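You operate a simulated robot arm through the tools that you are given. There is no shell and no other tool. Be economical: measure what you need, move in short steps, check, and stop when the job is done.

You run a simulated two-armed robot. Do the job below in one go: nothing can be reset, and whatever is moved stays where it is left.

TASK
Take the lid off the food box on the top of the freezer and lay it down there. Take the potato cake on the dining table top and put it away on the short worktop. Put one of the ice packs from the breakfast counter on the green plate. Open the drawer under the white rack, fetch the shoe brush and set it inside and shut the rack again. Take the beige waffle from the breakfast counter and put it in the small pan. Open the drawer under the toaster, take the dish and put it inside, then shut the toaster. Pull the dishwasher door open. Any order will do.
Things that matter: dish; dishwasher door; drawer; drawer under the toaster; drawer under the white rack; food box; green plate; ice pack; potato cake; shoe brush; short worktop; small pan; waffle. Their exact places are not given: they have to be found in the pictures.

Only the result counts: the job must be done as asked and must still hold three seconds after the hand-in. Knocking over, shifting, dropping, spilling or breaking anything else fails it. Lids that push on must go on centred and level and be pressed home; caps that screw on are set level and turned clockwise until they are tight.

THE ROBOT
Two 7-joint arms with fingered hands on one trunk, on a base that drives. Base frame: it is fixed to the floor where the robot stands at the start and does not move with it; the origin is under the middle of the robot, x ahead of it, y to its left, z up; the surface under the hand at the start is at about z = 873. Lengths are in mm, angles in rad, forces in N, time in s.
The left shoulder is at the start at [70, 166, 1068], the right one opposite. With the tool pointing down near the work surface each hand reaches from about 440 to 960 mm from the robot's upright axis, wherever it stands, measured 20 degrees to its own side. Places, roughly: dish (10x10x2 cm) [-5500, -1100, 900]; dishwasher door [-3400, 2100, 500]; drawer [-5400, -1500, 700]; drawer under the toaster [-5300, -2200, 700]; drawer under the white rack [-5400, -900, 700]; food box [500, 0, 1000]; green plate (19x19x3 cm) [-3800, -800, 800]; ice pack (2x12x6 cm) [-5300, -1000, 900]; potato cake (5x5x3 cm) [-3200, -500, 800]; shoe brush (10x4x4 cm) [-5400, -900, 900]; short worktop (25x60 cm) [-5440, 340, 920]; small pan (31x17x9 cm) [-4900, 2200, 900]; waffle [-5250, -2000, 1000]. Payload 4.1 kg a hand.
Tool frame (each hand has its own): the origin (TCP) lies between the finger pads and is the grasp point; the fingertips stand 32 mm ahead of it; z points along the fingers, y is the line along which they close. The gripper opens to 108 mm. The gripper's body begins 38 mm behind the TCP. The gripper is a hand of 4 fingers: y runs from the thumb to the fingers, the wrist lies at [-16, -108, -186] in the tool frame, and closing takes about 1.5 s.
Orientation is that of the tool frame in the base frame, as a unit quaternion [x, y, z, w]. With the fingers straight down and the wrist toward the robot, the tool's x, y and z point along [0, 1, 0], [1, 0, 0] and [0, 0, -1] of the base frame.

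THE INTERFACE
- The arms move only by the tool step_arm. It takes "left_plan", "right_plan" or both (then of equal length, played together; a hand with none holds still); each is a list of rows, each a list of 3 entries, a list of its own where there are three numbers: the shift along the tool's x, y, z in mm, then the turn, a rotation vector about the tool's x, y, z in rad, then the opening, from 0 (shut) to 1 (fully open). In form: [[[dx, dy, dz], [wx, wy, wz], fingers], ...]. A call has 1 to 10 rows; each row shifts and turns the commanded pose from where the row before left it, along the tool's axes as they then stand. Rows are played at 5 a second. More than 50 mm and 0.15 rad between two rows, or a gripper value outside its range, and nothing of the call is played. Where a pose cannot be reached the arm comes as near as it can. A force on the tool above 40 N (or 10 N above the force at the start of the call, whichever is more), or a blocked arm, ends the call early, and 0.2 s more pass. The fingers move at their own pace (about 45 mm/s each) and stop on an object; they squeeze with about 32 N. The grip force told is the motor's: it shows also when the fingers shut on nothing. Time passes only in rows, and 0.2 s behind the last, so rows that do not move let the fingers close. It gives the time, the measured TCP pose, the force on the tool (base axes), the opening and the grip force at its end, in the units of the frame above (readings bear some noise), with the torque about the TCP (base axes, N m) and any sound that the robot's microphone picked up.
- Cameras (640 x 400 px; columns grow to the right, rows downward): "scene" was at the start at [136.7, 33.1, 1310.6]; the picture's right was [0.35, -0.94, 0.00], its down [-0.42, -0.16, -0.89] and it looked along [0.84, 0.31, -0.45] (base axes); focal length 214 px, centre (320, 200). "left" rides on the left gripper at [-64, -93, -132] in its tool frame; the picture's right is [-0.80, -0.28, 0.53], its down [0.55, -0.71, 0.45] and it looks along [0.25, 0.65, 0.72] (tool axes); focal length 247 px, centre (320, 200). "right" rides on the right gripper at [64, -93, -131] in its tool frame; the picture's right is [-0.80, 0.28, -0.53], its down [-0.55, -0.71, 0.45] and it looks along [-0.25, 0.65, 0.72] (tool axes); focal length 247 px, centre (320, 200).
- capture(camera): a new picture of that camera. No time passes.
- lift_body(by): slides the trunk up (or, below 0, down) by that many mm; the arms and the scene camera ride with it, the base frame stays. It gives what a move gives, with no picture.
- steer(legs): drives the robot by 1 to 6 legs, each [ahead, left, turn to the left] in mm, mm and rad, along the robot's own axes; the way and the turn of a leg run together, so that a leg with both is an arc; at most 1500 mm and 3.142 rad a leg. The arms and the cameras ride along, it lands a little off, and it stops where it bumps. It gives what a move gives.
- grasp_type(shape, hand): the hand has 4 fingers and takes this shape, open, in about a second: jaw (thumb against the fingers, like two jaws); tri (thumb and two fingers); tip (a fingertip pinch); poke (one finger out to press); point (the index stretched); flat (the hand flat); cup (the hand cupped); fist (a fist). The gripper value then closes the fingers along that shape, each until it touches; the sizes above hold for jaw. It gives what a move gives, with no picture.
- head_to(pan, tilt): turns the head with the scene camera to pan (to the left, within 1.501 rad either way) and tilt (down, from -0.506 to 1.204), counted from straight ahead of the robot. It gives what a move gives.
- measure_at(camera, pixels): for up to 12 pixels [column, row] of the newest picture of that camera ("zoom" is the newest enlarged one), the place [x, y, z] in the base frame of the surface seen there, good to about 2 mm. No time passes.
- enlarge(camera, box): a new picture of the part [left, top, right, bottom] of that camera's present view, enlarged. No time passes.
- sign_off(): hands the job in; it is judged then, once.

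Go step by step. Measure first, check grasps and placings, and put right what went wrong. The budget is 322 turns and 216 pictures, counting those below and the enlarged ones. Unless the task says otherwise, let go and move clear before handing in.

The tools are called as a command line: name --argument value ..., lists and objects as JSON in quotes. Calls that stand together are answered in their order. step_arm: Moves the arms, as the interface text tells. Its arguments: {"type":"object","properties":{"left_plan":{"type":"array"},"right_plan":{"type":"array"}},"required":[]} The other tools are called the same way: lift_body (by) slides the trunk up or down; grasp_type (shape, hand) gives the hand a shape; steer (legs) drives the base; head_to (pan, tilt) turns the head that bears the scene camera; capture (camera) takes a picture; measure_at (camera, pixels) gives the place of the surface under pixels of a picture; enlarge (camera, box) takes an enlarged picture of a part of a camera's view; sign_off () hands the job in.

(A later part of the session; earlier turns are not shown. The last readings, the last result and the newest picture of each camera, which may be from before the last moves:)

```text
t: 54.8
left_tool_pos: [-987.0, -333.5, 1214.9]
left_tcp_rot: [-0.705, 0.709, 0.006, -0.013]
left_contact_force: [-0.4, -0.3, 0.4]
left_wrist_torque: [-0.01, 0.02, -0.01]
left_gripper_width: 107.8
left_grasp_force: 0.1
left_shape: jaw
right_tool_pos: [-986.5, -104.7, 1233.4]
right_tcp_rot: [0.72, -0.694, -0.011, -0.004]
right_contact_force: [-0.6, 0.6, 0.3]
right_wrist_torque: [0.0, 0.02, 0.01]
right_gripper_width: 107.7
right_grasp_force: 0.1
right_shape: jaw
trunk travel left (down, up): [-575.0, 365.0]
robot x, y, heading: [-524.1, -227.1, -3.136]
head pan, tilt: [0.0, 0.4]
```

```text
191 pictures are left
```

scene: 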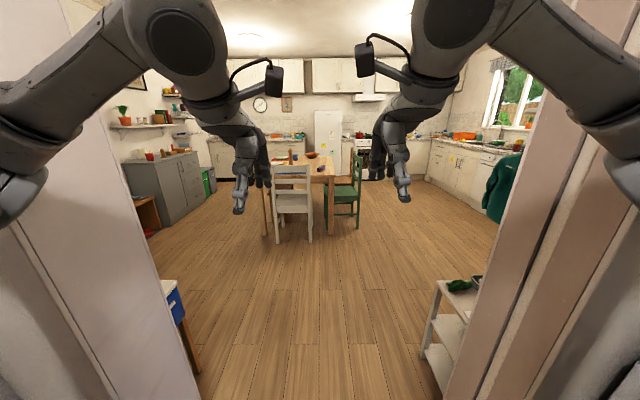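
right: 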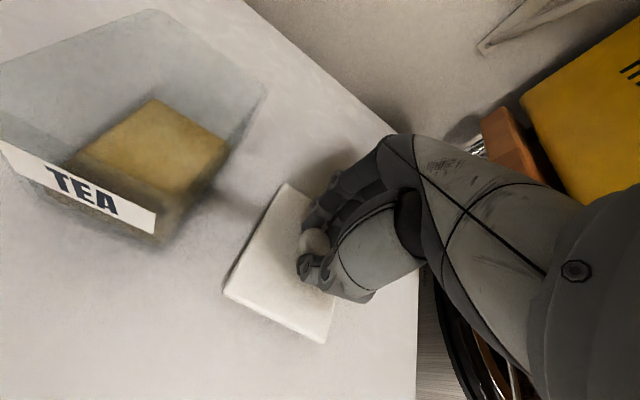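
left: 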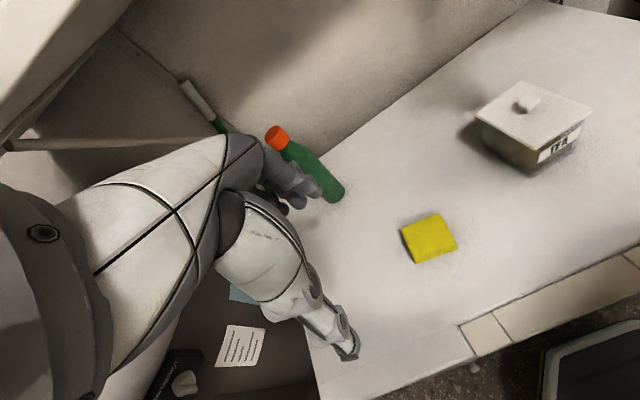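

head_to --pan -1.2 --tilt 0.5

capture --camera "scene"

head_to --pan 1.2 --tilt 0.5

capture --camera "scene"

```text
t: 56.2
left_tool_pos: [-987.0, -333.5, 1215.4]
left_tcp_rot: [-0.705, 0.709, 0.006, -0.013]
left_contact_force: [-0.2, -0.5, -0.5]
left_wrist_torque: [-0.02, 0.0, 0.01]
left_gripper_width: 107.5
left_grasp_force: 0.1
left_shape: jaw
right_tool_pos: [-985.6, -105.3, 1232.4]
right_tcp_rot: [0.719, -0.695, -0.012, -0.005]
right_contact_force: [0.1, 0.8, -0.1]
right_wrist_torque: [0.0, -0.04, 0.02]
right_gripper_width: 107.8
right_grasp_force: 0.1
right_shape: jaw
trunk travel left (down, up): [-575.0, 365.0]
robot x, y, heading: [-527.4, -224.0, -3.136]
head pan, tilt: [-1.201, 0.499]
```

```text
190 pictures are left
```

scene: 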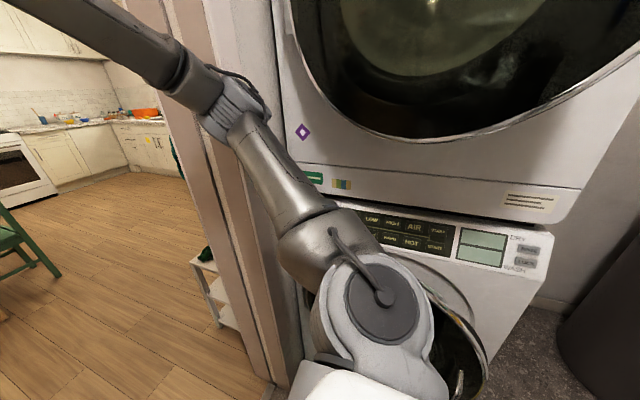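

```text
t: 58.4
left_tool_pos: [-987.0, -334.1, 1215.7]
left_tcp_rot: [-0.705, 0.71, 0.006, -0.013]
left_contact_force: [1.1, 0.3, -1.0]
left_wrist_torque: [-0.02, -0.02, -0.01]
left_gripper_width: 107.9
left_grasp_force: 0.1
left_shape: jaw
right_tool_pos: [-985.9, -104.5, 1232.6]
right_tcp_rot: [0.719, -0.695, -0.011, -0.005]
right_contact_force: [0.0, 0.0, 0.6]
right_wrist_torque: [0.0, -0.02, -0.02]
right_gripper_width: 107.8
right_grasp_force: 0.0
right_shape: jaw
trunk travel left (down, up): [-575.0, 365.0]
robot x, y, heading: [-527.2, -225.6, -3.135]
head pan, tilt: [1.201, 0.499]
```

```text
189 pictures are left
```

scene: 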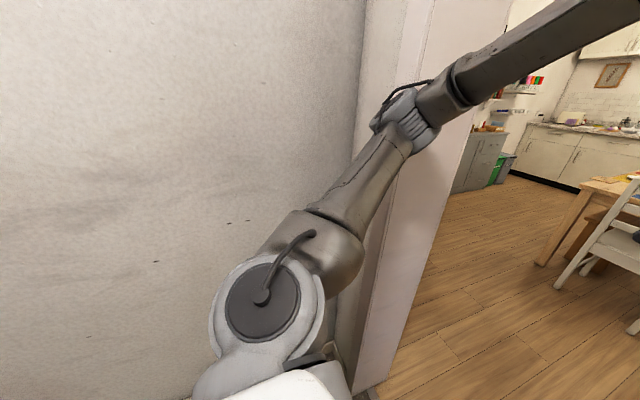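

Both arms are pushed back about 30 mm, so both elbows still touch the jambs (their hidden outer sides are wider). I back off and stretch both arms further ahead to bring the elbows in.

steer --legs '[[-130, 0, 0]]'

step_arm --left_plan '[[[0, 25, 0], [0, 0, 0], 1], [[0, 30, 0], [0, 0, 0], 1], [[0, 30, 0], [0, 0, 0], 1], [[0, 30, 0], [0, 0, 0], 1], [[0, 30, 0], [0, 0, 0], 1], [[0, 30, 0], [0, 0, 0], 1], [[0, 30, 0], [0, 0, 0], 1]]' --right_plan '[[[0, 25, 0], [0, 0, 0], 1], [[0, 30, 0], [0, 0, 0], 1], [[0, 30, 0], [0, 0, 0], 1], [[0, 30, 0], [0, 0, 0], 1], [[0, 30, 0], [0, 0, 0], 1], [[0, 30, 0], [0, 0, 0], 1], [[0, 30, 0], [0, 0, 0], 1]]'

capture --camera "scene"

measure_at --camera "scene" --pixels '[[310, 240], [410, 130], [400, 110], [420, 100], [430, 120]]'

```text
t: 59.7
left_tool_pos: [-889.2, -343.0, 1199.2]
left_tcp_rot: [-0.705, 0.709, -0.003, 0.002]
left_contact_force: [0.9, 0.1, 0.4]
left_wrist_torque: [-0.03, 0.04, 0.01]
left_gripper_width: 107.8
left_grasp_force: 0.1
left_shape: jaw
right_tool_pos: [-888.1, -112.4, 1217.8]
right_tcp_rot: [0.718, -0.696, -0.002, -0.019]
right_contact_force: [1.2, 0.4, 0.8]
right_wrist_torque: [0.02, 0.03, 0.02]
right_gripper_width: 107.8
right_grasp_force: 0.0
right_shape: jaw
trunk travel left (down, up): [-575.0, 365.0]
robot x, y, heading: [-395.0, -226.8, -3.143]
head pan, tilt: [1.201, 0.499]
```

```text
t: 61.3
left_tool_pos: [-1096.8, -339.0, 1196.6]
left_tcp_rot: [-0.705, 0.709, -0.004, 0.003]
left_contact_force: [0.0, 0.0, -0.5]
left_wrist_torque: [0.03, 0.0, -0.02]
left_gripper_width: 107.8
left_grasp_force: 0.0
left_shape: jaw
right_tool_pos: [-1098.2, -120.2, 1210.6]
right_tcp_rot: [0.718, -0.695, -0.001, -0.019]
right_contact_force: [-0.7, 0.1, -0.3]
right_wrist_torque: [-0.02, -0.02, -0.02]
right_gripper_width: 107.7
right_grasp_force: 0.1
right_shape: jaw
trunk travel left (down, up): [-575.0, 365.0]
robot x, y, heading: [-393.6, -227.1, -3.139]
head pan, tilt: [1.201, 0.499]
```

```text
188 pictures are left
```

scene: 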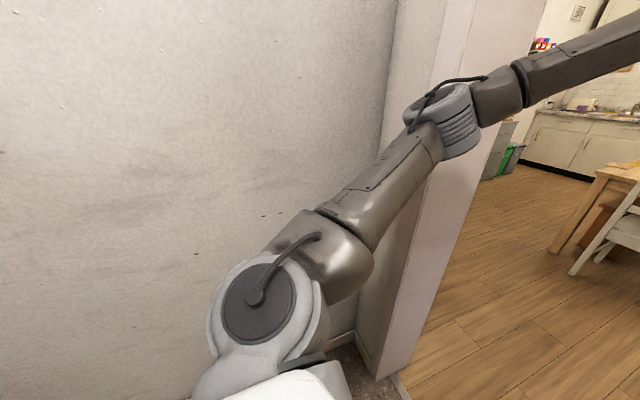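

```text
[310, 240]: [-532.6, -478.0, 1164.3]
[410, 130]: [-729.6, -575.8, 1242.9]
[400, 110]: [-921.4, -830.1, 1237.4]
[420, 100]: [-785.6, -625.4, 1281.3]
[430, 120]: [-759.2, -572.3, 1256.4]
```

The left elbow now lies at about y=-575 to -625, 50 mm narrower. I try the doorway again.

steer --legs '[[700, 5, 0]]'

capture --camera "scene"

```text
t: 65.2
left_tool_pos: [-1797.4, -363.9, 1197.0]
left_tcp_rot: [0.712, -0.702, 0.004, -0.002]
left_contact_force: [-0.4, -0.2, -0.6]
left_wrist_torque: [-0.02, -0.02, 0.0]
left_gripper_width: 107.6
left_grasp_force: 0.1
left_shape: jaw
right_tool_pos: [-1801.3, -144.4, 1210.5]
right_tcp_rot: [0.724, -0.689, -0.002, -0.02]
right_contact_force: [0.1, -0.4, -0.8]
right_wrist_torque: [-0.02, 0.02, 0.0]
right_gripper_width: 108.0
right_grasp_force: 0.1
right_shape: jaw
trunk travel left (down, up): [-575.0, 365.0]
robot x, y, heading: [-1099.6, -240.6, -3.123]
head pan, tilt: [1.201, 0.499]
```

```text
187 pictures are left
```

scene: 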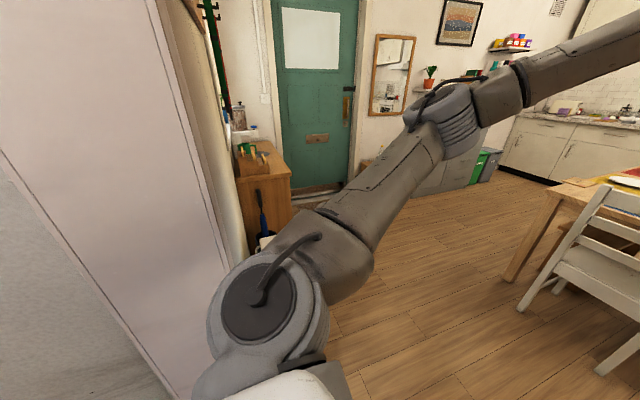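

Through the door. I drive 450 mm further, then look ahead over the table.

steer --legs '[[450, 0, 0]]'

head_to --pan 0 --tilt 0.3

capture --camera "scene"

```text
t: 67.9
left_tool_pos: [-2246.0, -357.2, 1198.0]
left_tcp_rot: [-0.706, 0.709, -0.004, 0.002]
left_contact_force: [0.0, 1.4, 0.2]
left_wrist_torque: [0.01, -0.03, -0.02]
left_gripper_width: 108.0
left_grasp_force: 0.0
left_shape: jaw
right_tool_pos: [-2245.8, -137.9, 1211.0]
right_tcp_rot: [0.719, -0.695, -0.002, -0.019]
right_contact_force: [0.4, 0.0, 0.0]
right_wrist_torque: [-0.04, -0.03, -0.03]
right_gripper_width: 107.9
right_grasp_force: 0.1
right_shape: jaw
trunk travel left (down, up): [-575.0, 365.0]
robot x, y, heading: [-1541.4, -244.2, -3.14]
head pan, tilt: [1.201, 0.499]
```

```text
t: 69.3
left_tool_pos: [-2245.5, -357.5, 1197.4]
left_tcp_rot: [-0.705, 0.709, -0.004, 0.003]
left_contact_force: [0.4, -0.6, -0.3]
left_wrist_torque: [-0.03, -0.04, -0.05]
left_gripper_width: 107.9
left_grasp_force: 0.0
left_shape: jaw
right_tool_pos: [-2246.4, -137.8, 1210.3]
right_tcp_rot: [0.719, -0.695, -0.001, -0.02]
right_contact_force: [0.3, -0.6, -0.4]
right_wrist_torque: [0.01, 0.03, 0.01]
right_gripper_width: 107.7
right_grasp_force: 0.1
right_shape: jaw
trunk travel left (down, up): [-575.0, 365.0]
robot x, y, heading: [-1543.5, -246.3, -3.143]
head pan, tilt: [0.0, 0.3]
```

```text
186 pictures are left
```

scene: 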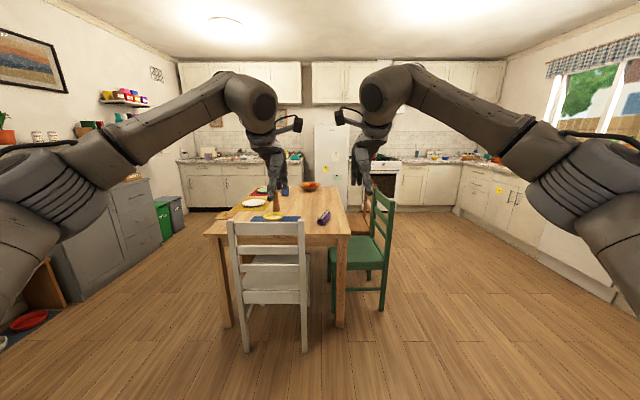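

enlarge --camera "scene" --box '[180, 150, 420, 300]'

measure_at --camera "scene" --pixels '[[206, 234], [349, 233], [345, 190], [237, 200], [235, 345], [270, 225], [370, 230], [380, 305], [392, 205], [335, 270], [255, 203], [274, 215]]'

```text
2.67 times, centred on (300, 225) of scene
```

zoom: 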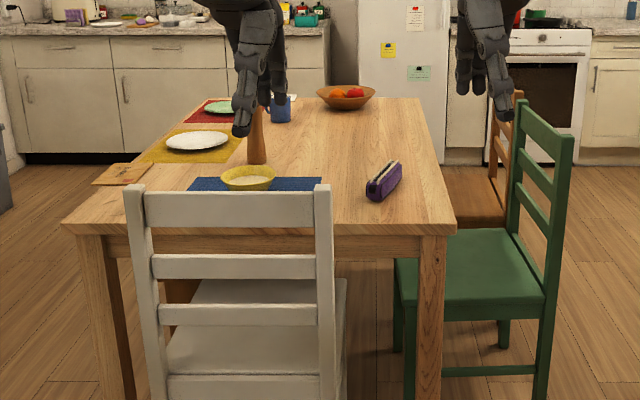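

```text
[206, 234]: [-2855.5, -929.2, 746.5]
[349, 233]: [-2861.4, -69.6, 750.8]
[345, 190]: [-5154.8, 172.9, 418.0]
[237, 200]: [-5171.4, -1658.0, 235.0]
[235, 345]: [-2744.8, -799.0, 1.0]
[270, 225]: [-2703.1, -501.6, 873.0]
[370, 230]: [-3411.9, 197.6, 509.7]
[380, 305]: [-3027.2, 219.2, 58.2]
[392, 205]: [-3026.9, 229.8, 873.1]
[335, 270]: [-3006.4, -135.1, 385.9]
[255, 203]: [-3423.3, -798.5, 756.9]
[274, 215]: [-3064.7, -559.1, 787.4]
```

The cake is not visible from here, being hidden behind my left hand or the chair. I look left to see the aisle on the table's left side.

head_to --pan 0.7 --tilt 0.45

capture --camera "scene"

measure_at --camera "scene" --pixels '[[60, 250], [200, 300], [300, 230], [330, 180], [400, 250], [350, 130], [380, 120], [300, 330]]'

capture --camera "left"

```text
t: 70.4
left_tool_pos: [-2244.7, -357.6, 1196.6]
left_tcp_rot: [-0.705, 0.709, -0.004, 0.003]
left_contact_force: [0.3, -1.3, 0.1]
left_wrist_torque: [-0.01, 0.03, 0.04]
left_gripper_width: 107.8
left_grasp_force: 0.0
left_shape: jaw
right_tool_pos: [-2245.5, -137.5, 1209.7]
right_tcp_rot: [0.719, -0.695, -0.001, -0.02]
right_contact_force: [0.2, 0.5, 0.0]
right_wrist_torque: [0.02, -0.02, 0.0]
right_gripper_width: 107.7
right_grasp_force: 0.0
right_shape: jaw
trunk travel left (down, up): [-575.0, 365.0]
robot x, y, heading: [-1548.7, -241.8, -3.141]
head pan, tilt: [0.7, 0.45]
```

```text
184 pictures are left
```

scene: 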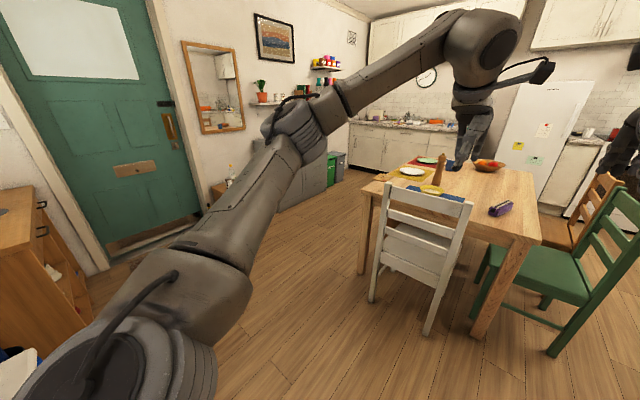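

```text
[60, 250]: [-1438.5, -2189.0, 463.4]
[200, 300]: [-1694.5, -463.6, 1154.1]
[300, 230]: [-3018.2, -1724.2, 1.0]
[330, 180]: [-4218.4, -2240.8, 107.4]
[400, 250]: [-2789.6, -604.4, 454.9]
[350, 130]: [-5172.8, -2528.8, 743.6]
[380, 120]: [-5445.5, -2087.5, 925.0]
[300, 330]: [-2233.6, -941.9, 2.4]
```

```text
183 pictures are left
```

left: 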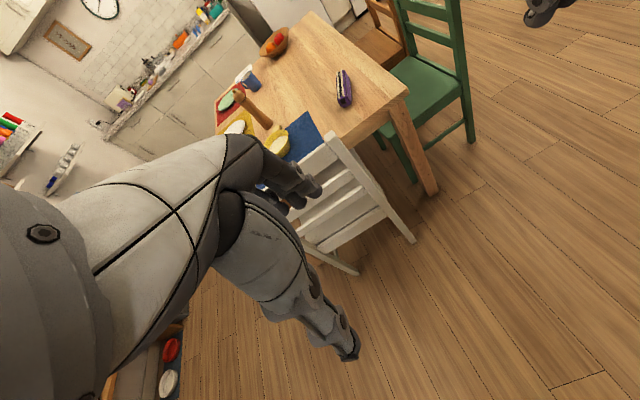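

The left aisle (y −930 to −2240) is wide enough. I go ahead 350, left 1220, then ahead 1300, and look at the table from its left side.

steer --legs '[[350, 0, 0], [0, 1220, 0], [1300, 0, 0]]'

head_to --pan -1.1 --tilt 0.5

capture --camera "scene"

```text
t: 84.5
left_tool_pos: [-3887.5, -1573.9, 1197.0]
left_tcp_rot: [0.708, -0.706, 0.003, -0.002]
left_contact_force: [0.1, 0.2, 0.6]
left_wrist_torque: [-0.02, 0.01, -0.02]
left_gripper_width: 107.8
left_grasp_force: 0.0
left_shape: jaw
right_tool_pos: [-3889.8, -1353.4, 1210.8]
right_tcp_rot: [0.721, -0.692, -0.002, -0.02]
right_contact_force: [-0.3, -0.3, -0.7]
right_wrist_torque: [0.0, -0.06, -0.02]
right_gripper_width: 107.9
right_grasp_force: 0.1
right_shape: jaw
trunk travel left (down, up): [-575.0, 365.0]
robot x, y, heading: [-3186.3, -1455.2, -3.133]
head pan, tilt: [0.7, 0.45]
```

```text
t: 86.3
left_tool_pos: [-3886.3, -1573.3, 1198.1]
left_tcp_rot: [0.708, -0.707, 0.004, -0.003]
left_contact_force: [0.8, 0.1, -0.3]
left_wrist_torque: [-0.03, 0.0, 0.01]
left_gripper_width: 107.8
left_grasp_force: 0.1
left_shape: jaw
right_tool_pos: [-3890.1, -1353.5, 1210.5]
right_tcp_rot: [0.721, -0.693, -0.002, -0.02]
right_contact_force: [0.8, -0.1, -0.3]
right_wrist_torque: [0.0, 0.0, -0.02]
right_gripper_width: 107.9
right_grasp_force: 0.1
right_shape: jaw
trunk travel left (down, up): [-575.0, 365.0]
robot x, y, heading: [-3187.4, -1457.9, -3.132]
head pan, tilt: [-1.1, 0.499]
```

```text
182 pictures are left
```

scene: 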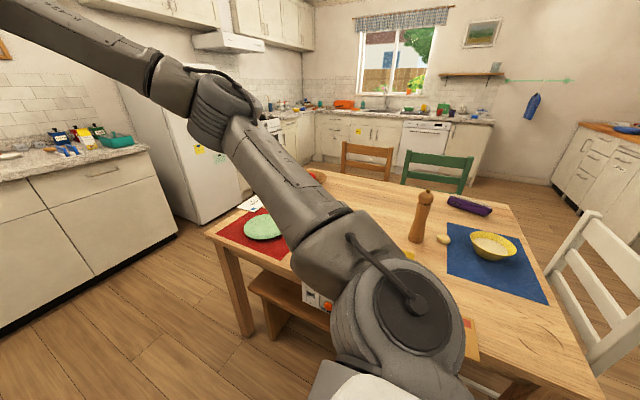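

A small yellowish piece at (443,240) may be the potato cake; the green plate is at (263,227). I measure both.

enlarge --camera "scene" --box '[380, 170, 540, 270]'

measure_at --camera "scene" --pixels '[[443, 240], [448, 244], [437, 236], [263, 227], [245, 228], [281, 232], [263, 216], [420, 215], [455, 232], [495, 245], [270, 280], [255, 200]]'

```text
4.00 times, centred on (460, 220) of scene
```

zoom: 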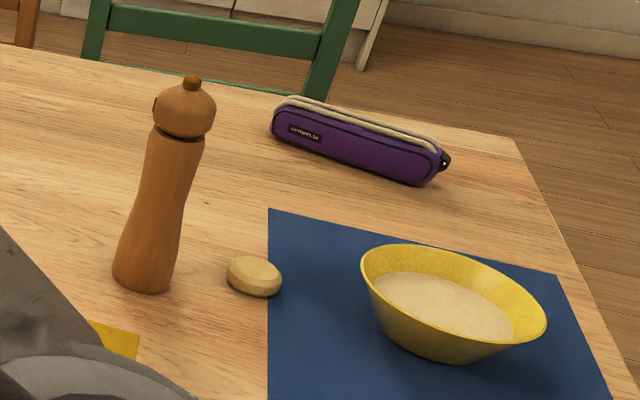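

```text
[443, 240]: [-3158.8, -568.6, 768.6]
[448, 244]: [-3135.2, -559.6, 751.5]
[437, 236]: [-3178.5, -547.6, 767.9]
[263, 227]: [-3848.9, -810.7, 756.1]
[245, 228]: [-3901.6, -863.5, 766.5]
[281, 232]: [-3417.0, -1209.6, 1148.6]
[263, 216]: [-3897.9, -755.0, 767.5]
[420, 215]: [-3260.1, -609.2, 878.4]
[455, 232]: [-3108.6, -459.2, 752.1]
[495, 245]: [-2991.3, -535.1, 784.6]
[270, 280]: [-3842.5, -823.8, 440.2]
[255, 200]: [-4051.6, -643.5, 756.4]
```

The cake is at about (-3160,-560,765), on a table at z≈750. I turn right to face the table and take a stand at about (-3410,-1330).

steer --legs '[[0, 0, -1.58], [125, 223, 0]]'

head_to --pan 0 --tilt 0.65

capture --camera "scene"

```text
t: 92.0
left_tool_pos: [-3490.2, -617.6, 1197.2]
left_tcp_rot: [0.019, 1.0, -0.004, -0.001]
left_contact_force: [0.4, -0.7, 0.4]
left_wrist_torque: [0.0, -0.02, -0.02]
left_gripper_width: 107.9
left_grasp_force: 0.1
left_shape: jaw
right_tool_pos: [-3269.5, -623.3, 1210.6]
right_tcp_rot: [0.0, 1.0, -0.013, 0.015]
right_contact_force: [0.1, 1.1, 0.7]
right_wrist_torque: [0.01, -0.04, -0.01]
right_gripper_width: 107.8
right_grasp_force: 0.1
right_shape: jaw
trunk travel left (down, up): [-575.0, 365.0]
robot x, y, heading: [-3400.7, -1323.3, 1.537]
head pan, tilt: [-1.1, 0.499]
```

```text
t: 93.4
left_tool_pos: [-3489.9, -616.5, 1196.3]
left_tcp_rot: [0.02, 1.0, -0.004, -0.001]
left_contact_force: [-0.1, -0.2, -0.7]
left_wrist_torque: [0.01, 0.02, -0.01]
left_gripper_width: 107.8
left_grasp_force: 0.1
left_shape: jaw
right_tool_pos: [-3269.8, -622.3, 1211.2]
right_tcp_rot: [0.001, 1.0, -0.012, 0.015]
right_contact_force: [-0.1, 0.1, -0.2]
right_wrist_torque: [0.03, -0.04, 0.01]
right_gripper_width: 107.7
right_grasp_force: 0.1
right_shape: jaw
trunk travel left (down, up): [-575.0, 365.0]
robot x, y, heading: [-3403.2, -1323.3, 1.534]
head pan, tilt: [0.0, 0.649]
```

```text
180 pictures are left
```

scene: 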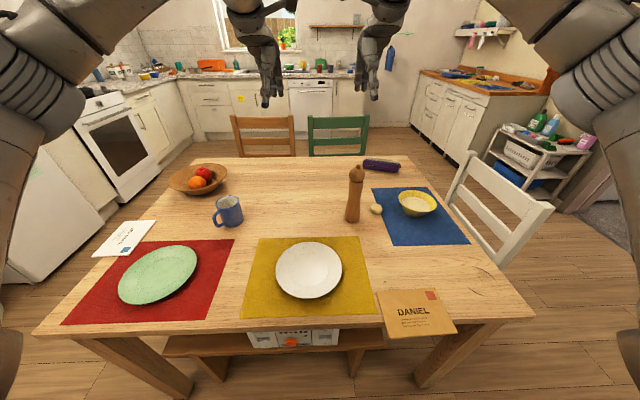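

The cake is at (376,209). I measure it closely and lower the trunk by 100 mm for the lower table.

lift_body --by -100

enlarge --camera "scene" --box '[320, 130, 480, 230]'

```text
t: 94.7
left_tool_pos: [-3490.2, -616.8, 1099.0]
left_tcp_rot: [0.021, 1.0, -0.005, -0.001]
left_contact_force: [0.4, 0.7, -0.4]
left_wrist_torque: [0.04, 0.02, 0.02]
left_gripper_width: 107.9
left_grasp_force: 0.1
left_shape: jaw
right_tool_pos: [-3270.0, -623.1, 1111.1]
right_tcp_rot: [0.001, 1.0, -0.012, 0.015]
right_contact_force: [0.3, -0.1, -0.2]
right_wrist_torque: [0.01, 0.07, 0.01]
right_gripper_width: 107.8
right_grasp_force: 0.1
right_shape: jaw
trunk travel left (down, up): [-475.0, 465.0]
robot x, y, heading: [-3399.0, -1319.6, 1.536]
head pan, tilt: [0.0, 0.649]
```

```text
4.00 times, centred on (400, 180) of scene
```

zoom: 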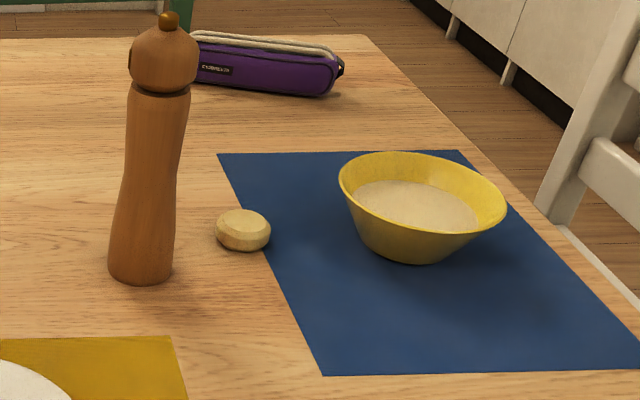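

measure_at --camera "zoom" --pixels '[[243, 228], [218, 228], [268, 232], [243, 211], [243, 248], [243, 256], [172, 260], [110, 260], [165, 30], [340, 180], [420, 262], [180, 60]]'

```text
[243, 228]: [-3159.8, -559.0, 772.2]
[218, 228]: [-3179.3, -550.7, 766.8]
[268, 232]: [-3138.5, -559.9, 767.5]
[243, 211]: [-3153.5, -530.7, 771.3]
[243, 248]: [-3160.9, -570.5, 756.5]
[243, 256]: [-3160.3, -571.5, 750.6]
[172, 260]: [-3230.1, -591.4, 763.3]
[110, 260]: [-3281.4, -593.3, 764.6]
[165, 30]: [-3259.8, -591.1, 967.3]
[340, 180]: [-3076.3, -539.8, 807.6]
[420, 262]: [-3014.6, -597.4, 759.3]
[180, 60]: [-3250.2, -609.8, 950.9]
```

The cake centre is about (-3159,-550), its top at 772. The tall pepper mill stands 100 mm to its left, so I yaw the hand 0.4 rad left to keep the wrist camera clear of it.

step_arm --right_plan '[[[-38, 24, 0], [0, 0, 0], 1], [[-38, 24, 0], [0, 0, 0], 1], [[-37, 24, 0], [0, 0, 0], 1], [[0, 0, 0], [0, 0, -0.14], 1], [[0, 0, 0], [0, 0, -0.14], 1], [[0, 0, 0], [0, 0, -0.14], 1], [[0, 0, 20], [0, 0, 0], 1]]'

capture --camera "right"

capture --camera "scene"

```text
t: 96.3
left_tool_pos: [-3489.6, -616.0, 1097.4]
left_tcp_rot: [0.02, 1.0, -0.005, 0.0]
left_contact_force: [0.2, -0.7, -0.4]
left_wrist_torque: [0.01, 0.05, 0.03]
left_gripper_width: 107.8
left_grasp_force: 0.0
left_shape: jaw
right_tool_pos: [-3158.0, -550.8, 1090.8]
right_tcp_rot: [-0.069, 0.997, -0.014, 0.013]
right_contact_force: [0.9, -0.2, -0.4]
right_wrist_torque: [0.01, 0.02, -0.01]
right_gripper_width: 107.9
right_grasp_force: 0.1
right_shape: jaw
right hand out of reach, approached as far as the arm can: row 5, 6
trunk travel left (down, up): [-475.0, 465.0]
robot x, y, heading: [-3398.1, -1321.0, 1.539]
head pan, tilt: [0.0, 0.649]
```

```text
178 pictures are left
```

right: 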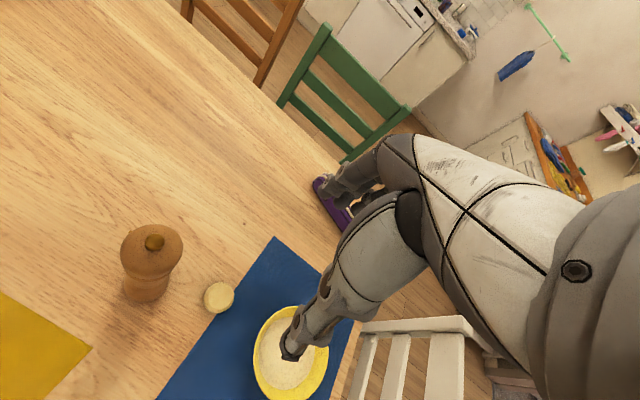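

```text
177 pictures are left
```

scene: 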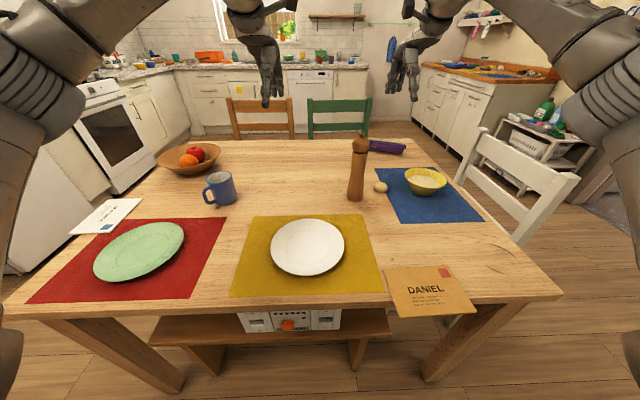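

The wrist stops at 0.14 rad of yaw. I shift the base right 90 mm and turn it left 0.25 rad instead, so the hand is yawed more.

steer --legs '[[0, -90, 0], [0, 0, 0.25]]'

```text
t: 98.3
left_tool_pos: [-3574.5, -665.3, 1097.0]
left_tcp_rot: [-0.107, 0.994, -0.004, 0.0]
left_contact_force: [-0.7, 0.2, -1.2]
left_wrist_torque: [-0.02, 0.01, 0.03]
left_gripper_width: 107.4
left_grasp_force: 0.0
left_shape: jaw
right_tool_pos: [-3269.2, -516.9, 1091.6]
right_tcp_rot: [-0.196, 0.98, -0.012, 0.015]
right_contact_force: [-0.3, -0.1, 0.4]
right_wrist_torque: [0.03, -0.01, -0.02]
right_gripper_width: 107.6
right_grasp_force: 0.0
right_shape: jaw
trunk travel left (down, up): [-475.0, 465.0]
robot x, y, heading: [-3312.0, -1322.9, 1.796]
head pan, tilt: [0.0, 0.649]
```

step_arm --right_plan '[[[-30, -25, 0], [0, 0, 0], 1], [[-30, -25, 0], [0, 0, 0], 1], [[-30, -23, 0], [0, 0, 0], 1], [[0, 0, 45], [0, 0, 0], 1], [[0, 0, 45], [0, 0, 0], 1], [[0, 0, 0], [0, 0, 0], 1]]'

capture --camera "right"

capture --camera "scene"

```text
t: 99.7
left_tool_pos: [-3574.9, -664.6, 1097.1]
left_tcp_rot: [-0.108, 0.994, -0.005, 0.001]
left_contact_force: [0.1, 0.5, 0.3]
left_wrist_torque: [0.01, -0.01, -0.03]
left_gripper_width: 107.9
left_grasp_force: 0.0
left_shape: jaw
right_tool_pos: [-3166.8, -552.0, 1006.4]
right_tcp_rot: [-0.196, 0.98, -0.012, 0.015]
right_contact_force: [0.3, -0.4, 0.6]
right_wrist_torque: [0.02, 0.03, 0.01]
right_gripper_width: 107.8
right_grasp_force: 0.1
right_shape: jaw
right hand out of reach, approached as far as the arm can: row 3
trunk travel left (down, up): [-475.0, 465.0]
robot x, y, heading: [-3311.8, -1324.9, 1.795]
head pan, tilt: [0.0, 0.649]
```

```text
176 pictures are left
```

right: 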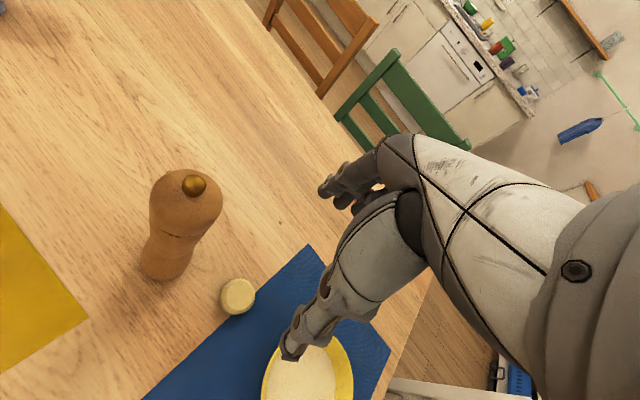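

```text
175 pictures are left
```

scene: 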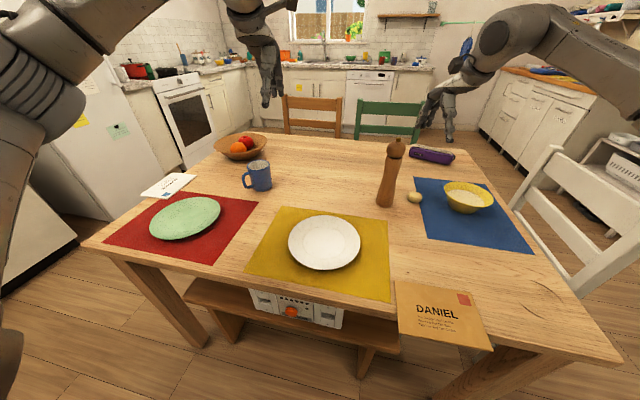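

The hand is lined up over the cake at (237,297). I descend to z≈835 and check clearance.

step_arm --right_plan '[[[-8, -1, 40], [0, 0, 0], 1], [[0, 0, 45], [0, 0, 0], 1], [[0, 0, 45], [0, 0, 0], 1], [[0, 0, 40], [0, 0, 0], 1], [[0, 0, 0], [0, 0, 0], 1]]'

capture --camera "right"

enlarge --camera "scene" --box '[340, 100, 540, 260]'

```text
t: 100.9
left_tool_pos: [-3574.8, -666.1, 1097.7]
left_tcp_rot: [-0.106, 0.994, -0.004, 0.0]
left_contact_force: [0.1, -0.4, -0.3]
left_wrist_torque: [0.01, -0.02, -0.01]
left_gripper_width: 107.9
left_grasp_force: 0.1
left_shape: jaw
right_tool_pos: [-3152.5, -551.9, 837.5]
right_tcp_rot: [-0.196, 0.98, -0.012, 0.015]
right_contact_force: [-0.4, 0.5, 0.3]
right_wrist_torque: [-0.02, 0.03, 0.0]
right_gripper_width: 107.8
right_grasp_force: 0.0
right_shape: jaw
trunk travel left (down, up): [-475.0, 465.0]
robot x, y, heading: [-3311.5, -1324.2, 1.79]
head pan, tilt: [0.0, 0.649]
```

```text
174 pictures are left
```

right: 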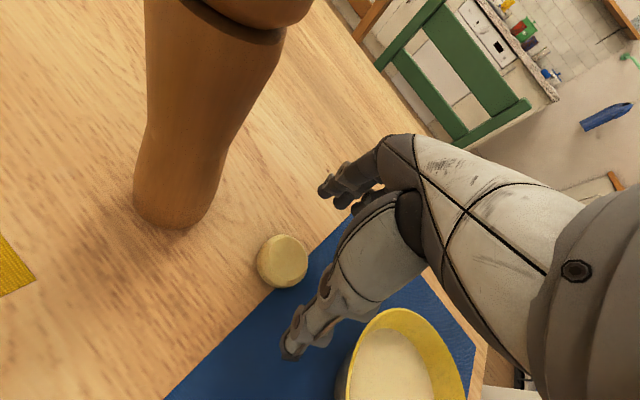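

```text
2.50 times, centred on (440, 180) of scene
```

zoom: 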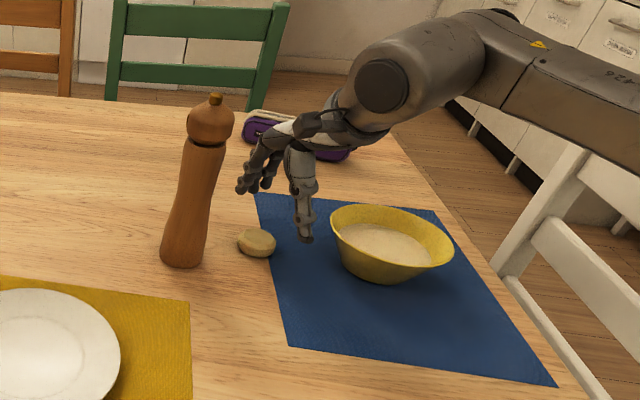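

measure_at --camera "right" --pixels '[[282, 258], [262, 262], [303, 258], [282, 285], [280, 238], [295, 345], [345, 360]]'

```text
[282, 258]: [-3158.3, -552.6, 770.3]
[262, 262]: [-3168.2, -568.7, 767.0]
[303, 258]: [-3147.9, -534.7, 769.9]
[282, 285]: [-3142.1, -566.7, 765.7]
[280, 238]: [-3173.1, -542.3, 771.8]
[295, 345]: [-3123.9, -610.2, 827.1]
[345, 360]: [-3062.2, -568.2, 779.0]
```

Cake centre (-3158,-553) confirmed. I descend to z≈786 and close.

step_arm --right_plan '[[[5, 0, 25], [0, 0, 0], 1], [[0, 0, 25], [0, 0, 0], 1], [[0, 0, 0], [0, 0, 0], 0.2], [[0, 0, 0], [0, 0, 0], 0.2], [[0, 0, 0], [0, 0, 0], 0], [[0, 0, 0], [0, 0, 0], 0], [[0, 0, 0], [0, 0, 0], 0], [[0, 0, 0], [0, 0, 0], 0], [[0, 0, 0], [0, 0, 0], 0], [[0, 0, 0], [0, 0, 0], 0]]'

capture --camera "right"

```text
t: 103.1
left_tool_pos: [-3575.0, -664.3, 1097.1]
left_tcp_rot: [-0.106, 0.994, -0.004, -0.001]
left_contact_force: [0.7, 0.6, -0.1]
left_wrist_torque: [-0.02, -0.01, -0.01]
left_gripper_width: 107.7
left_grasp_force: 0.0
left_shape: jaw
right_tool_pos: [-3153.2, -555.6, 785.3]
right_tcp_rot: [-0.195, 0.981, -0.011, 0.016]
right_contact_force: [-0.3, -0.1, 0.7]
right_wrist_torque: [-0.01, -0.02, -0.04]
right_gripper_width: 40.7
right_grasp_force: 32.0
right_shape: jaw
trunk travel left (down, up): [-475.0, 465.0]
robot x, y, heading: [-3311.1, -1324.3, 1.794]
head pan, tilt: [0.0, 0.649]
```

```text
172 pictures are left
```

right: 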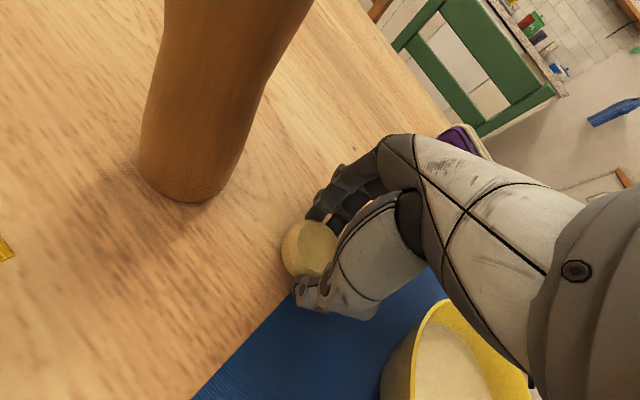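

The cake is held (40.7 mm). I lift it straight back up.

step_arm --right_plan '[[[0, 0, -20], [0, 0, 0], 0], [[0, 0, -45], [0, 0, 0], 0], [[0, 0, -45], [0, 0, 0], 0], [[0, 0, -45], [0, 0, 0], 0], [[0, 0, -45], [0, 0, 0], 0], [[0, 0, -45], [0, 0, 0], 0], [[0, 0, -40], [0, 0, 0], 0]]'

lift_body --by 100

head_to --pan 0.9 --tilt 0.4

capture --camera "scene"

```text
t: 104.7
left_tool_pos: [-3574.3, -665.7, 1097.1]
left_tcp_rot: [-0.107, 0.994, -0.004, 0.0]
left_contact_force: [-0.1, -0.4, -0.2]
left_wrist_torque: [0.01, -0.03, 0.05]
left_gripper_width: 107.7
left_grasp_force: 0.1
left_shape: jaw
right_tool_pos: [-3164.7, -545.4, 1072.0]
right_tcp_rot: [-0.196, 0.98, -0.012, 0.015]
right_contact_force: [0.1, -0.6, -1.3]
right_wrist_torque: [-0.01, 0.0, 0.01]
right_gripper_width: 40.5
right_grasp_force: 32.4
right_shape: jaw
trunk travel left (down, up): [-475.0, 465.0]
robot x, y, heading: [-3313.1, -1320.5, 1.79]
head pan, tilt: [0.0, 0.649]
```

```text
t: 106.0
left_tool_pos: [-3573.8, -664.8, 1197.7]
left_tcp_rot: [-0.107, 0.994, -0.004, -0.001]
left_contact_force: [0.5, -0.3, 0.8]
left_wrist_torque: [0.0, 0.01, -0.01]
left_gripper_width: 107.6
left_grasp_force: 0.0
left_shape: jaw
right_tool_pos: [-3164.0, -544.6, 1171.5]
right_tcp_rot: [-0.196, 0.98, -0.012, 0.016]
right_contact_force: [0.2, -0.6, -0.8]
right_wrist_torque: [-0.02, -0.02, 0.0]
right_gripper_width: 40.8
right_grasp_force: 32.4
right_shape: jaw
trunk travel left (down, up): [-575.0, 365.0]
robot x, y, heading: [-3310.0, -1323.3, 1.791]
head pan, tilt: [0.0, 0.649]
```

```text
t: 107.2
left_tool_pos: [-3574.0, -665.0, 1197.0]
left_tcp_rot: [-0.107, 0.994, -0.005, 0.0]
left_contact_force: [-0.2, 0.4, -0.9]
left_wrist_torque: [0.01, 0.0, 0.0]
left_gripper_width: 107.7
left_grasp_force: 0.0
left_shape: jaw
right_tool_pos: [-3163.0, -544.5, 1170.0]
right_tcp_rot: [-0.194, 0.981, -0.012, 0.016]
right_contact_force: [0.3, -0.2, -0.3]
right_wrist_torque: [0.0, 0.0, 0.0]
right_gripper_width: 40.4
right_grasp_force: 32.0
right_shape: jaw
trunk travel left (down, up): [-575.0, 365.0]
robot x, y, heading: [-3308.9, -1323.8, 1.789]
head pan, tilt: [0.901, 0.4]
```

```text
171 pictures are left
```

scene: 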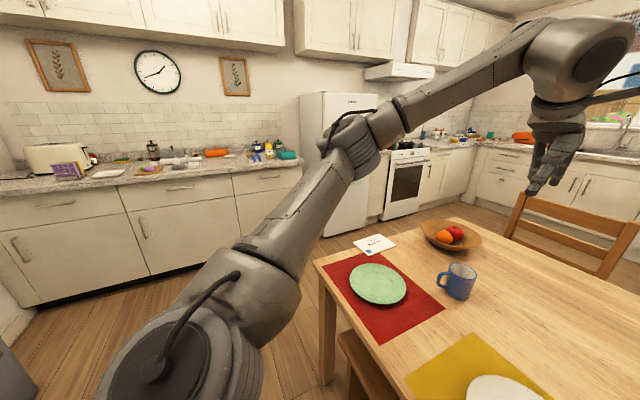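

The cake is held. I back off from the table, turn to face the back counter and drive up to it.

steer --legs '[[-150, 0, 0], [0, 0, 1.352], [1000, 0, 0]]'

head_to --pan 0 --tilt 0.55

capture --camera "scene"

```text
t: 116.8
left_tool_pos: [-4986.5, -1608.0, 1197.4]
left_tcp_rot: [0.71, -0.704, 0.003, -0.002]
left_contact_force: [0.0, 0.4, 0.3]
left_wrist_torque: [0.0, 0.02, 0.01]
left_gripper_width: 108.0
left_grasp_force: 0.1
left_shape: jaw
right_tool_pos: [-5020.0, -1181.1, 1170.3]
right_tcp_rot: [0.769, -0.638, -0.001, -0.02]
right_contact_force: [-0.2, 0.0, -1.0]
right_wrist_torque: [0.0, 0.01, -0.01]
right_gripper_width: 40.4
right_grasp_force: 32.0
right_shape: jaw
trunk travel left (down, up): [-575.0, 365.0]
robot x, y, heading: [-4286.7, -1482.5, -3.124]
head pan, tilt: [0.901, 0.4]
```

```text
t: 118.0
left_tool_pos: [-4987.1, -1607.1, 1197.3]
left_tcp_rot: [0.71, -0.704, 0.004, -0.002]
left_contact_force: [0.3, 0.0, 0.4]
left_wrist_torque: [-0.01, -0.03, -0.01]
left_gripper_width: 107.6
left_grasp_force: 0.1
left_shape: jaw
right_tool_pos: [-5019.7, -1181.5, 1168.9]
right_tcp_rot: [0.77, -0.637, -0.001, -0.019]
right_contact_force: [-0.2, 0.0, -1.0]
right_wrist_torque: [-0.01, 0.0, 0.0]
right_gripper_width: 40.2
right_grasp_force: 32.0
right_shape: jaw
trunk travel left (down, up): [-575.0, 365.0]
robot x, y, heading: [-4289.7, -1481.6, -3.131]
head pan, tilt: [0.0, 0.55]
```

```text
170 pictures are left
```

scene: 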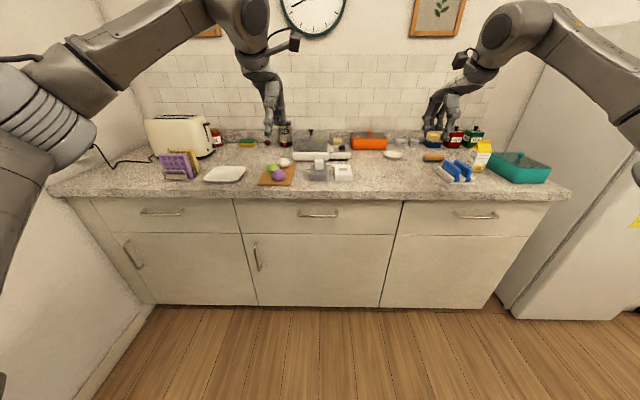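

The counter lies ahead; drawers under the toaster (162,212), middle (318,215) and right (475,215). I enlarge the counter top.

enlarge --camera "scene" --box '[130, 100, 350, 230]'

enlarge --camera "scene" --box '[340, 100, 560, 230]'

```text
2.91 times, centred on (240, 165) of scene
```

zoom: 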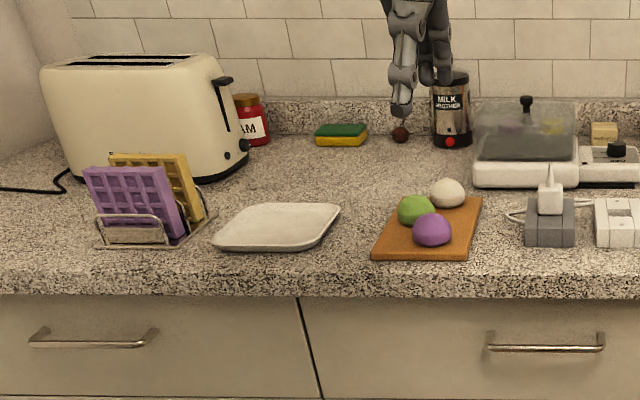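

```text
2.91 times, centred on (450, 165) of scene
```

zoom: 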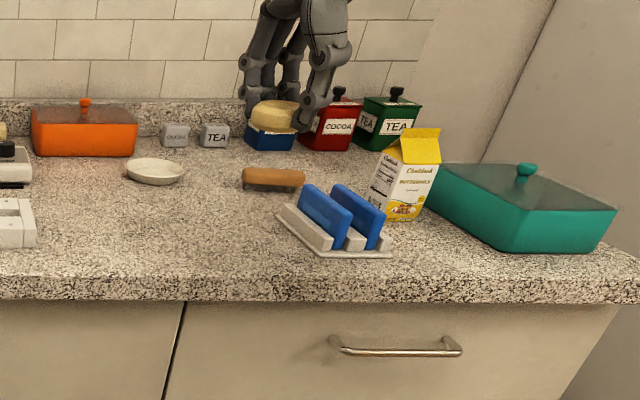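

measure_at --camera "zoom" --pixels '[[322, 200], [355, 200], [320, 245], [385, 255], [345, 215], [272, 178], [243, 182], [303, 180], [155, 175], [128, 170], [184, 172], [395, 350]]'

measure_at --camera "scene" --pixels '[[162, 212], [318, 215], [475, 215], [166, 152], [176, 165], [195, 156], [188, 178], [225, 173], [320, 190], [320, 300], [160, 240], [480, 240]]'

```text
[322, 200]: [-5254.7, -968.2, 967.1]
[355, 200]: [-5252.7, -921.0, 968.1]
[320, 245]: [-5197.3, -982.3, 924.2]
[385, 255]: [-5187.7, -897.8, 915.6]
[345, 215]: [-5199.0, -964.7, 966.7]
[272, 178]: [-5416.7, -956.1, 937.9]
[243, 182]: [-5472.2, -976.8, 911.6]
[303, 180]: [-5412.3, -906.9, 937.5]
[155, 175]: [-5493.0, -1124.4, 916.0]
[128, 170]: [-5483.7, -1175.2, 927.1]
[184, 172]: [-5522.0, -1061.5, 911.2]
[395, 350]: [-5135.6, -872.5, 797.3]
```

```text
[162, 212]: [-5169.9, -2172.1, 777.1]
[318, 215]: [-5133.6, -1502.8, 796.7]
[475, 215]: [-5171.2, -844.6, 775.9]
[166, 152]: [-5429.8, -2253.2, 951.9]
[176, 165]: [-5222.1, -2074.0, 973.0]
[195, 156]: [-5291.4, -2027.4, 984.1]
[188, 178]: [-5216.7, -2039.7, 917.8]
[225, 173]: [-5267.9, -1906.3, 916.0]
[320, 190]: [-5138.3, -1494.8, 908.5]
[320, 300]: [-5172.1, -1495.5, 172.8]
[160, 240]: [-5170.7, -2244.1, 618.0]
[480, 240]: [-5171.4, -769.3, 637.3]
```

I plan the cake's way to the short worktop beyond the fridge, so I measure the fridge and the table's far end.

measure_at --camera "scene" --pixels '[[505, 290], [530, 300], [560, 150], [600, 200], [630, 300]]'

head_to --pan -1.2 --tilt 0.4

capture --camera "scene"

```text
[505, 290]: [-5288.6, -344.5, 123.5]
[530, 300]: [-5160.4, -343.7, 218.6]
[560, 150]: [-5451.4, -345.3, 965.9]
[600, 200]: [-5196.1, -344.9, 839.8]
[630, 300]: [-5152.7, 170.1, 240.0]
```

```text
t: 119.4
left_tool_pos: [-4987.5, -1607.2, 1198.8]
left_tcp_rot: [0.71, -0.704, 0.003, -0.002]
left_contact_force: [-0.2, -0.8, 1.0]
left_wrist_torque: [0.04, 0.01, 0.0]
left_gripper_width: 107.5
left_grasp_force: 0.1
left_shape: jaw
right_tool_pos: [-5019.8, -1180.1, 1171.2]
right_tcp_rot: [0.77, -0.638, -0.001, -0.019]
right_contact_force: [0.1, 0.6, 0.0]
right_wrist_torque: [0.0, 0.03, -0.01]
right_gripper_width: 40.3
right_grasp_force: 32.2
right_shape: jaw
trunk travel left (down, up): [-575.0, 365.0]
robot x, y, heading: [-4285.9, -1484.7, -3.128]
head pan, tilt: [-1.201, 0.4]
```

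```text
167 pictures are left
```

scene: 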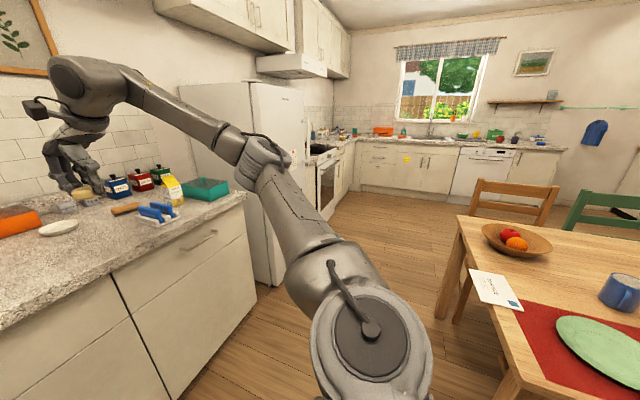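

measure_at --camera "scene" --pixels '[[458, 222], [490, 325], [470, 270], [325, 215], [275, 285], [500, 180], [455, 300], [380, 240], [340, 150], [490, 290]]'

```text
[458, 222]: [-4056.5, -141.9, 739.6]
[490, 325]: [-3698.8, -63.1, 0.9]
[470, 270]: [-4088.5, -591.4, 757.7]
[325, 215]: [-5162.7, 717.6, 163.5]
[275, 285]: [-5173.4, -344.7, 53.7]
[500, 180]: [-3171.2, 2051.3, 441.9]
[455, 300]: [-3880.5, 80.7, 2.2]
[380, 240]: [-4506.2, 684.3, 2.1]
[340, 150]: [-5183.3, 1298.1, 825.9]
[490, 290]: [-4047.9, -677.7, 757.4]
```

The gap between fridge (x≈-5150) and table (x≈-4090) is over 1 m. I turn to face +y, line up at x≈-4620 and drive along it.

steer --legs '[[0, 0, -1.585], [0, 330, 0], [900, 0, 0]]'

head_to --pan 0.3 --tilt 0.4

capture --camera "scene"

```text
t: 129.8
left_tool_pos: [-4772.8, 114.1, 1197.0]
left_tcp_rot: [-0.014, 1.0, -0.004, 0.0]
left_contact_force: [0.9, -0.1, -0.2]
left_wrist_torque: [-0.01, -0.01, -0.03]
left_gripper_width: 107.9
left_grasp_force: 0.1
left_shape: jaw
right_tool_pos: [-4347.5, 153.7, 1169.7]
right_tcp_rot: [-0.104, 0.994, -0.013, 0.014]
right_contact_force: [0.9, 0.0, 0.1]
right_wrist_torque: [-0.01, 0.01, 0.03]
right_gripper_width: 39.7
right_grasp_force: 32.2
right_shape: jaw
trunk travel left (down, up): [-575.0, 365.0]
robot x, y, heading: [-4636.2, -585.5, 1.604]
head pan, tilt: [-1.201, 0.4]
```

```text
t: 131.4
left_tool_pos: [-4772.8, 113.7, 1197.2]
left_tcp_rot: [-0.015, 1.0, -0.005, -0.001]
left_contact_force: [-0.1, 0.0, 0.8]
left_wrist_torque: [-0.01, -0.04, 0.02]
left_gripper_width: 107.8
left_grasp_force: 0.0
left_shape: jaw
right_tool_pos: [-4347.1, 153.7, 1169.6]
right_tcp_rot: [-0.103, 0.994, -0.013, 0.015]
right_contact_force: [0.3, 0.0, -0.2]
right_wrist_torque: [0.01, -0.02, -0.06]
right_gripper_width: 39.9
right_grasp_force: 31.9
right_shape: jaw
trunk travel left (down, up): [-575.0, 365.0]
robot x, y, heading: [-4635.5, -581.2, 1.605]
head pan, tilt: [0.3, 0.4]
```

```text
166 pictures are left
```

scene: 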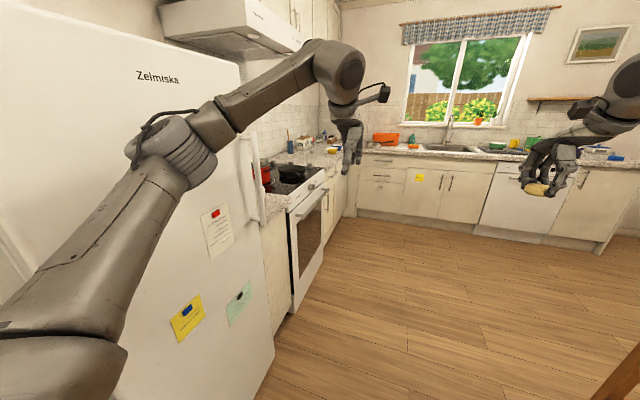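

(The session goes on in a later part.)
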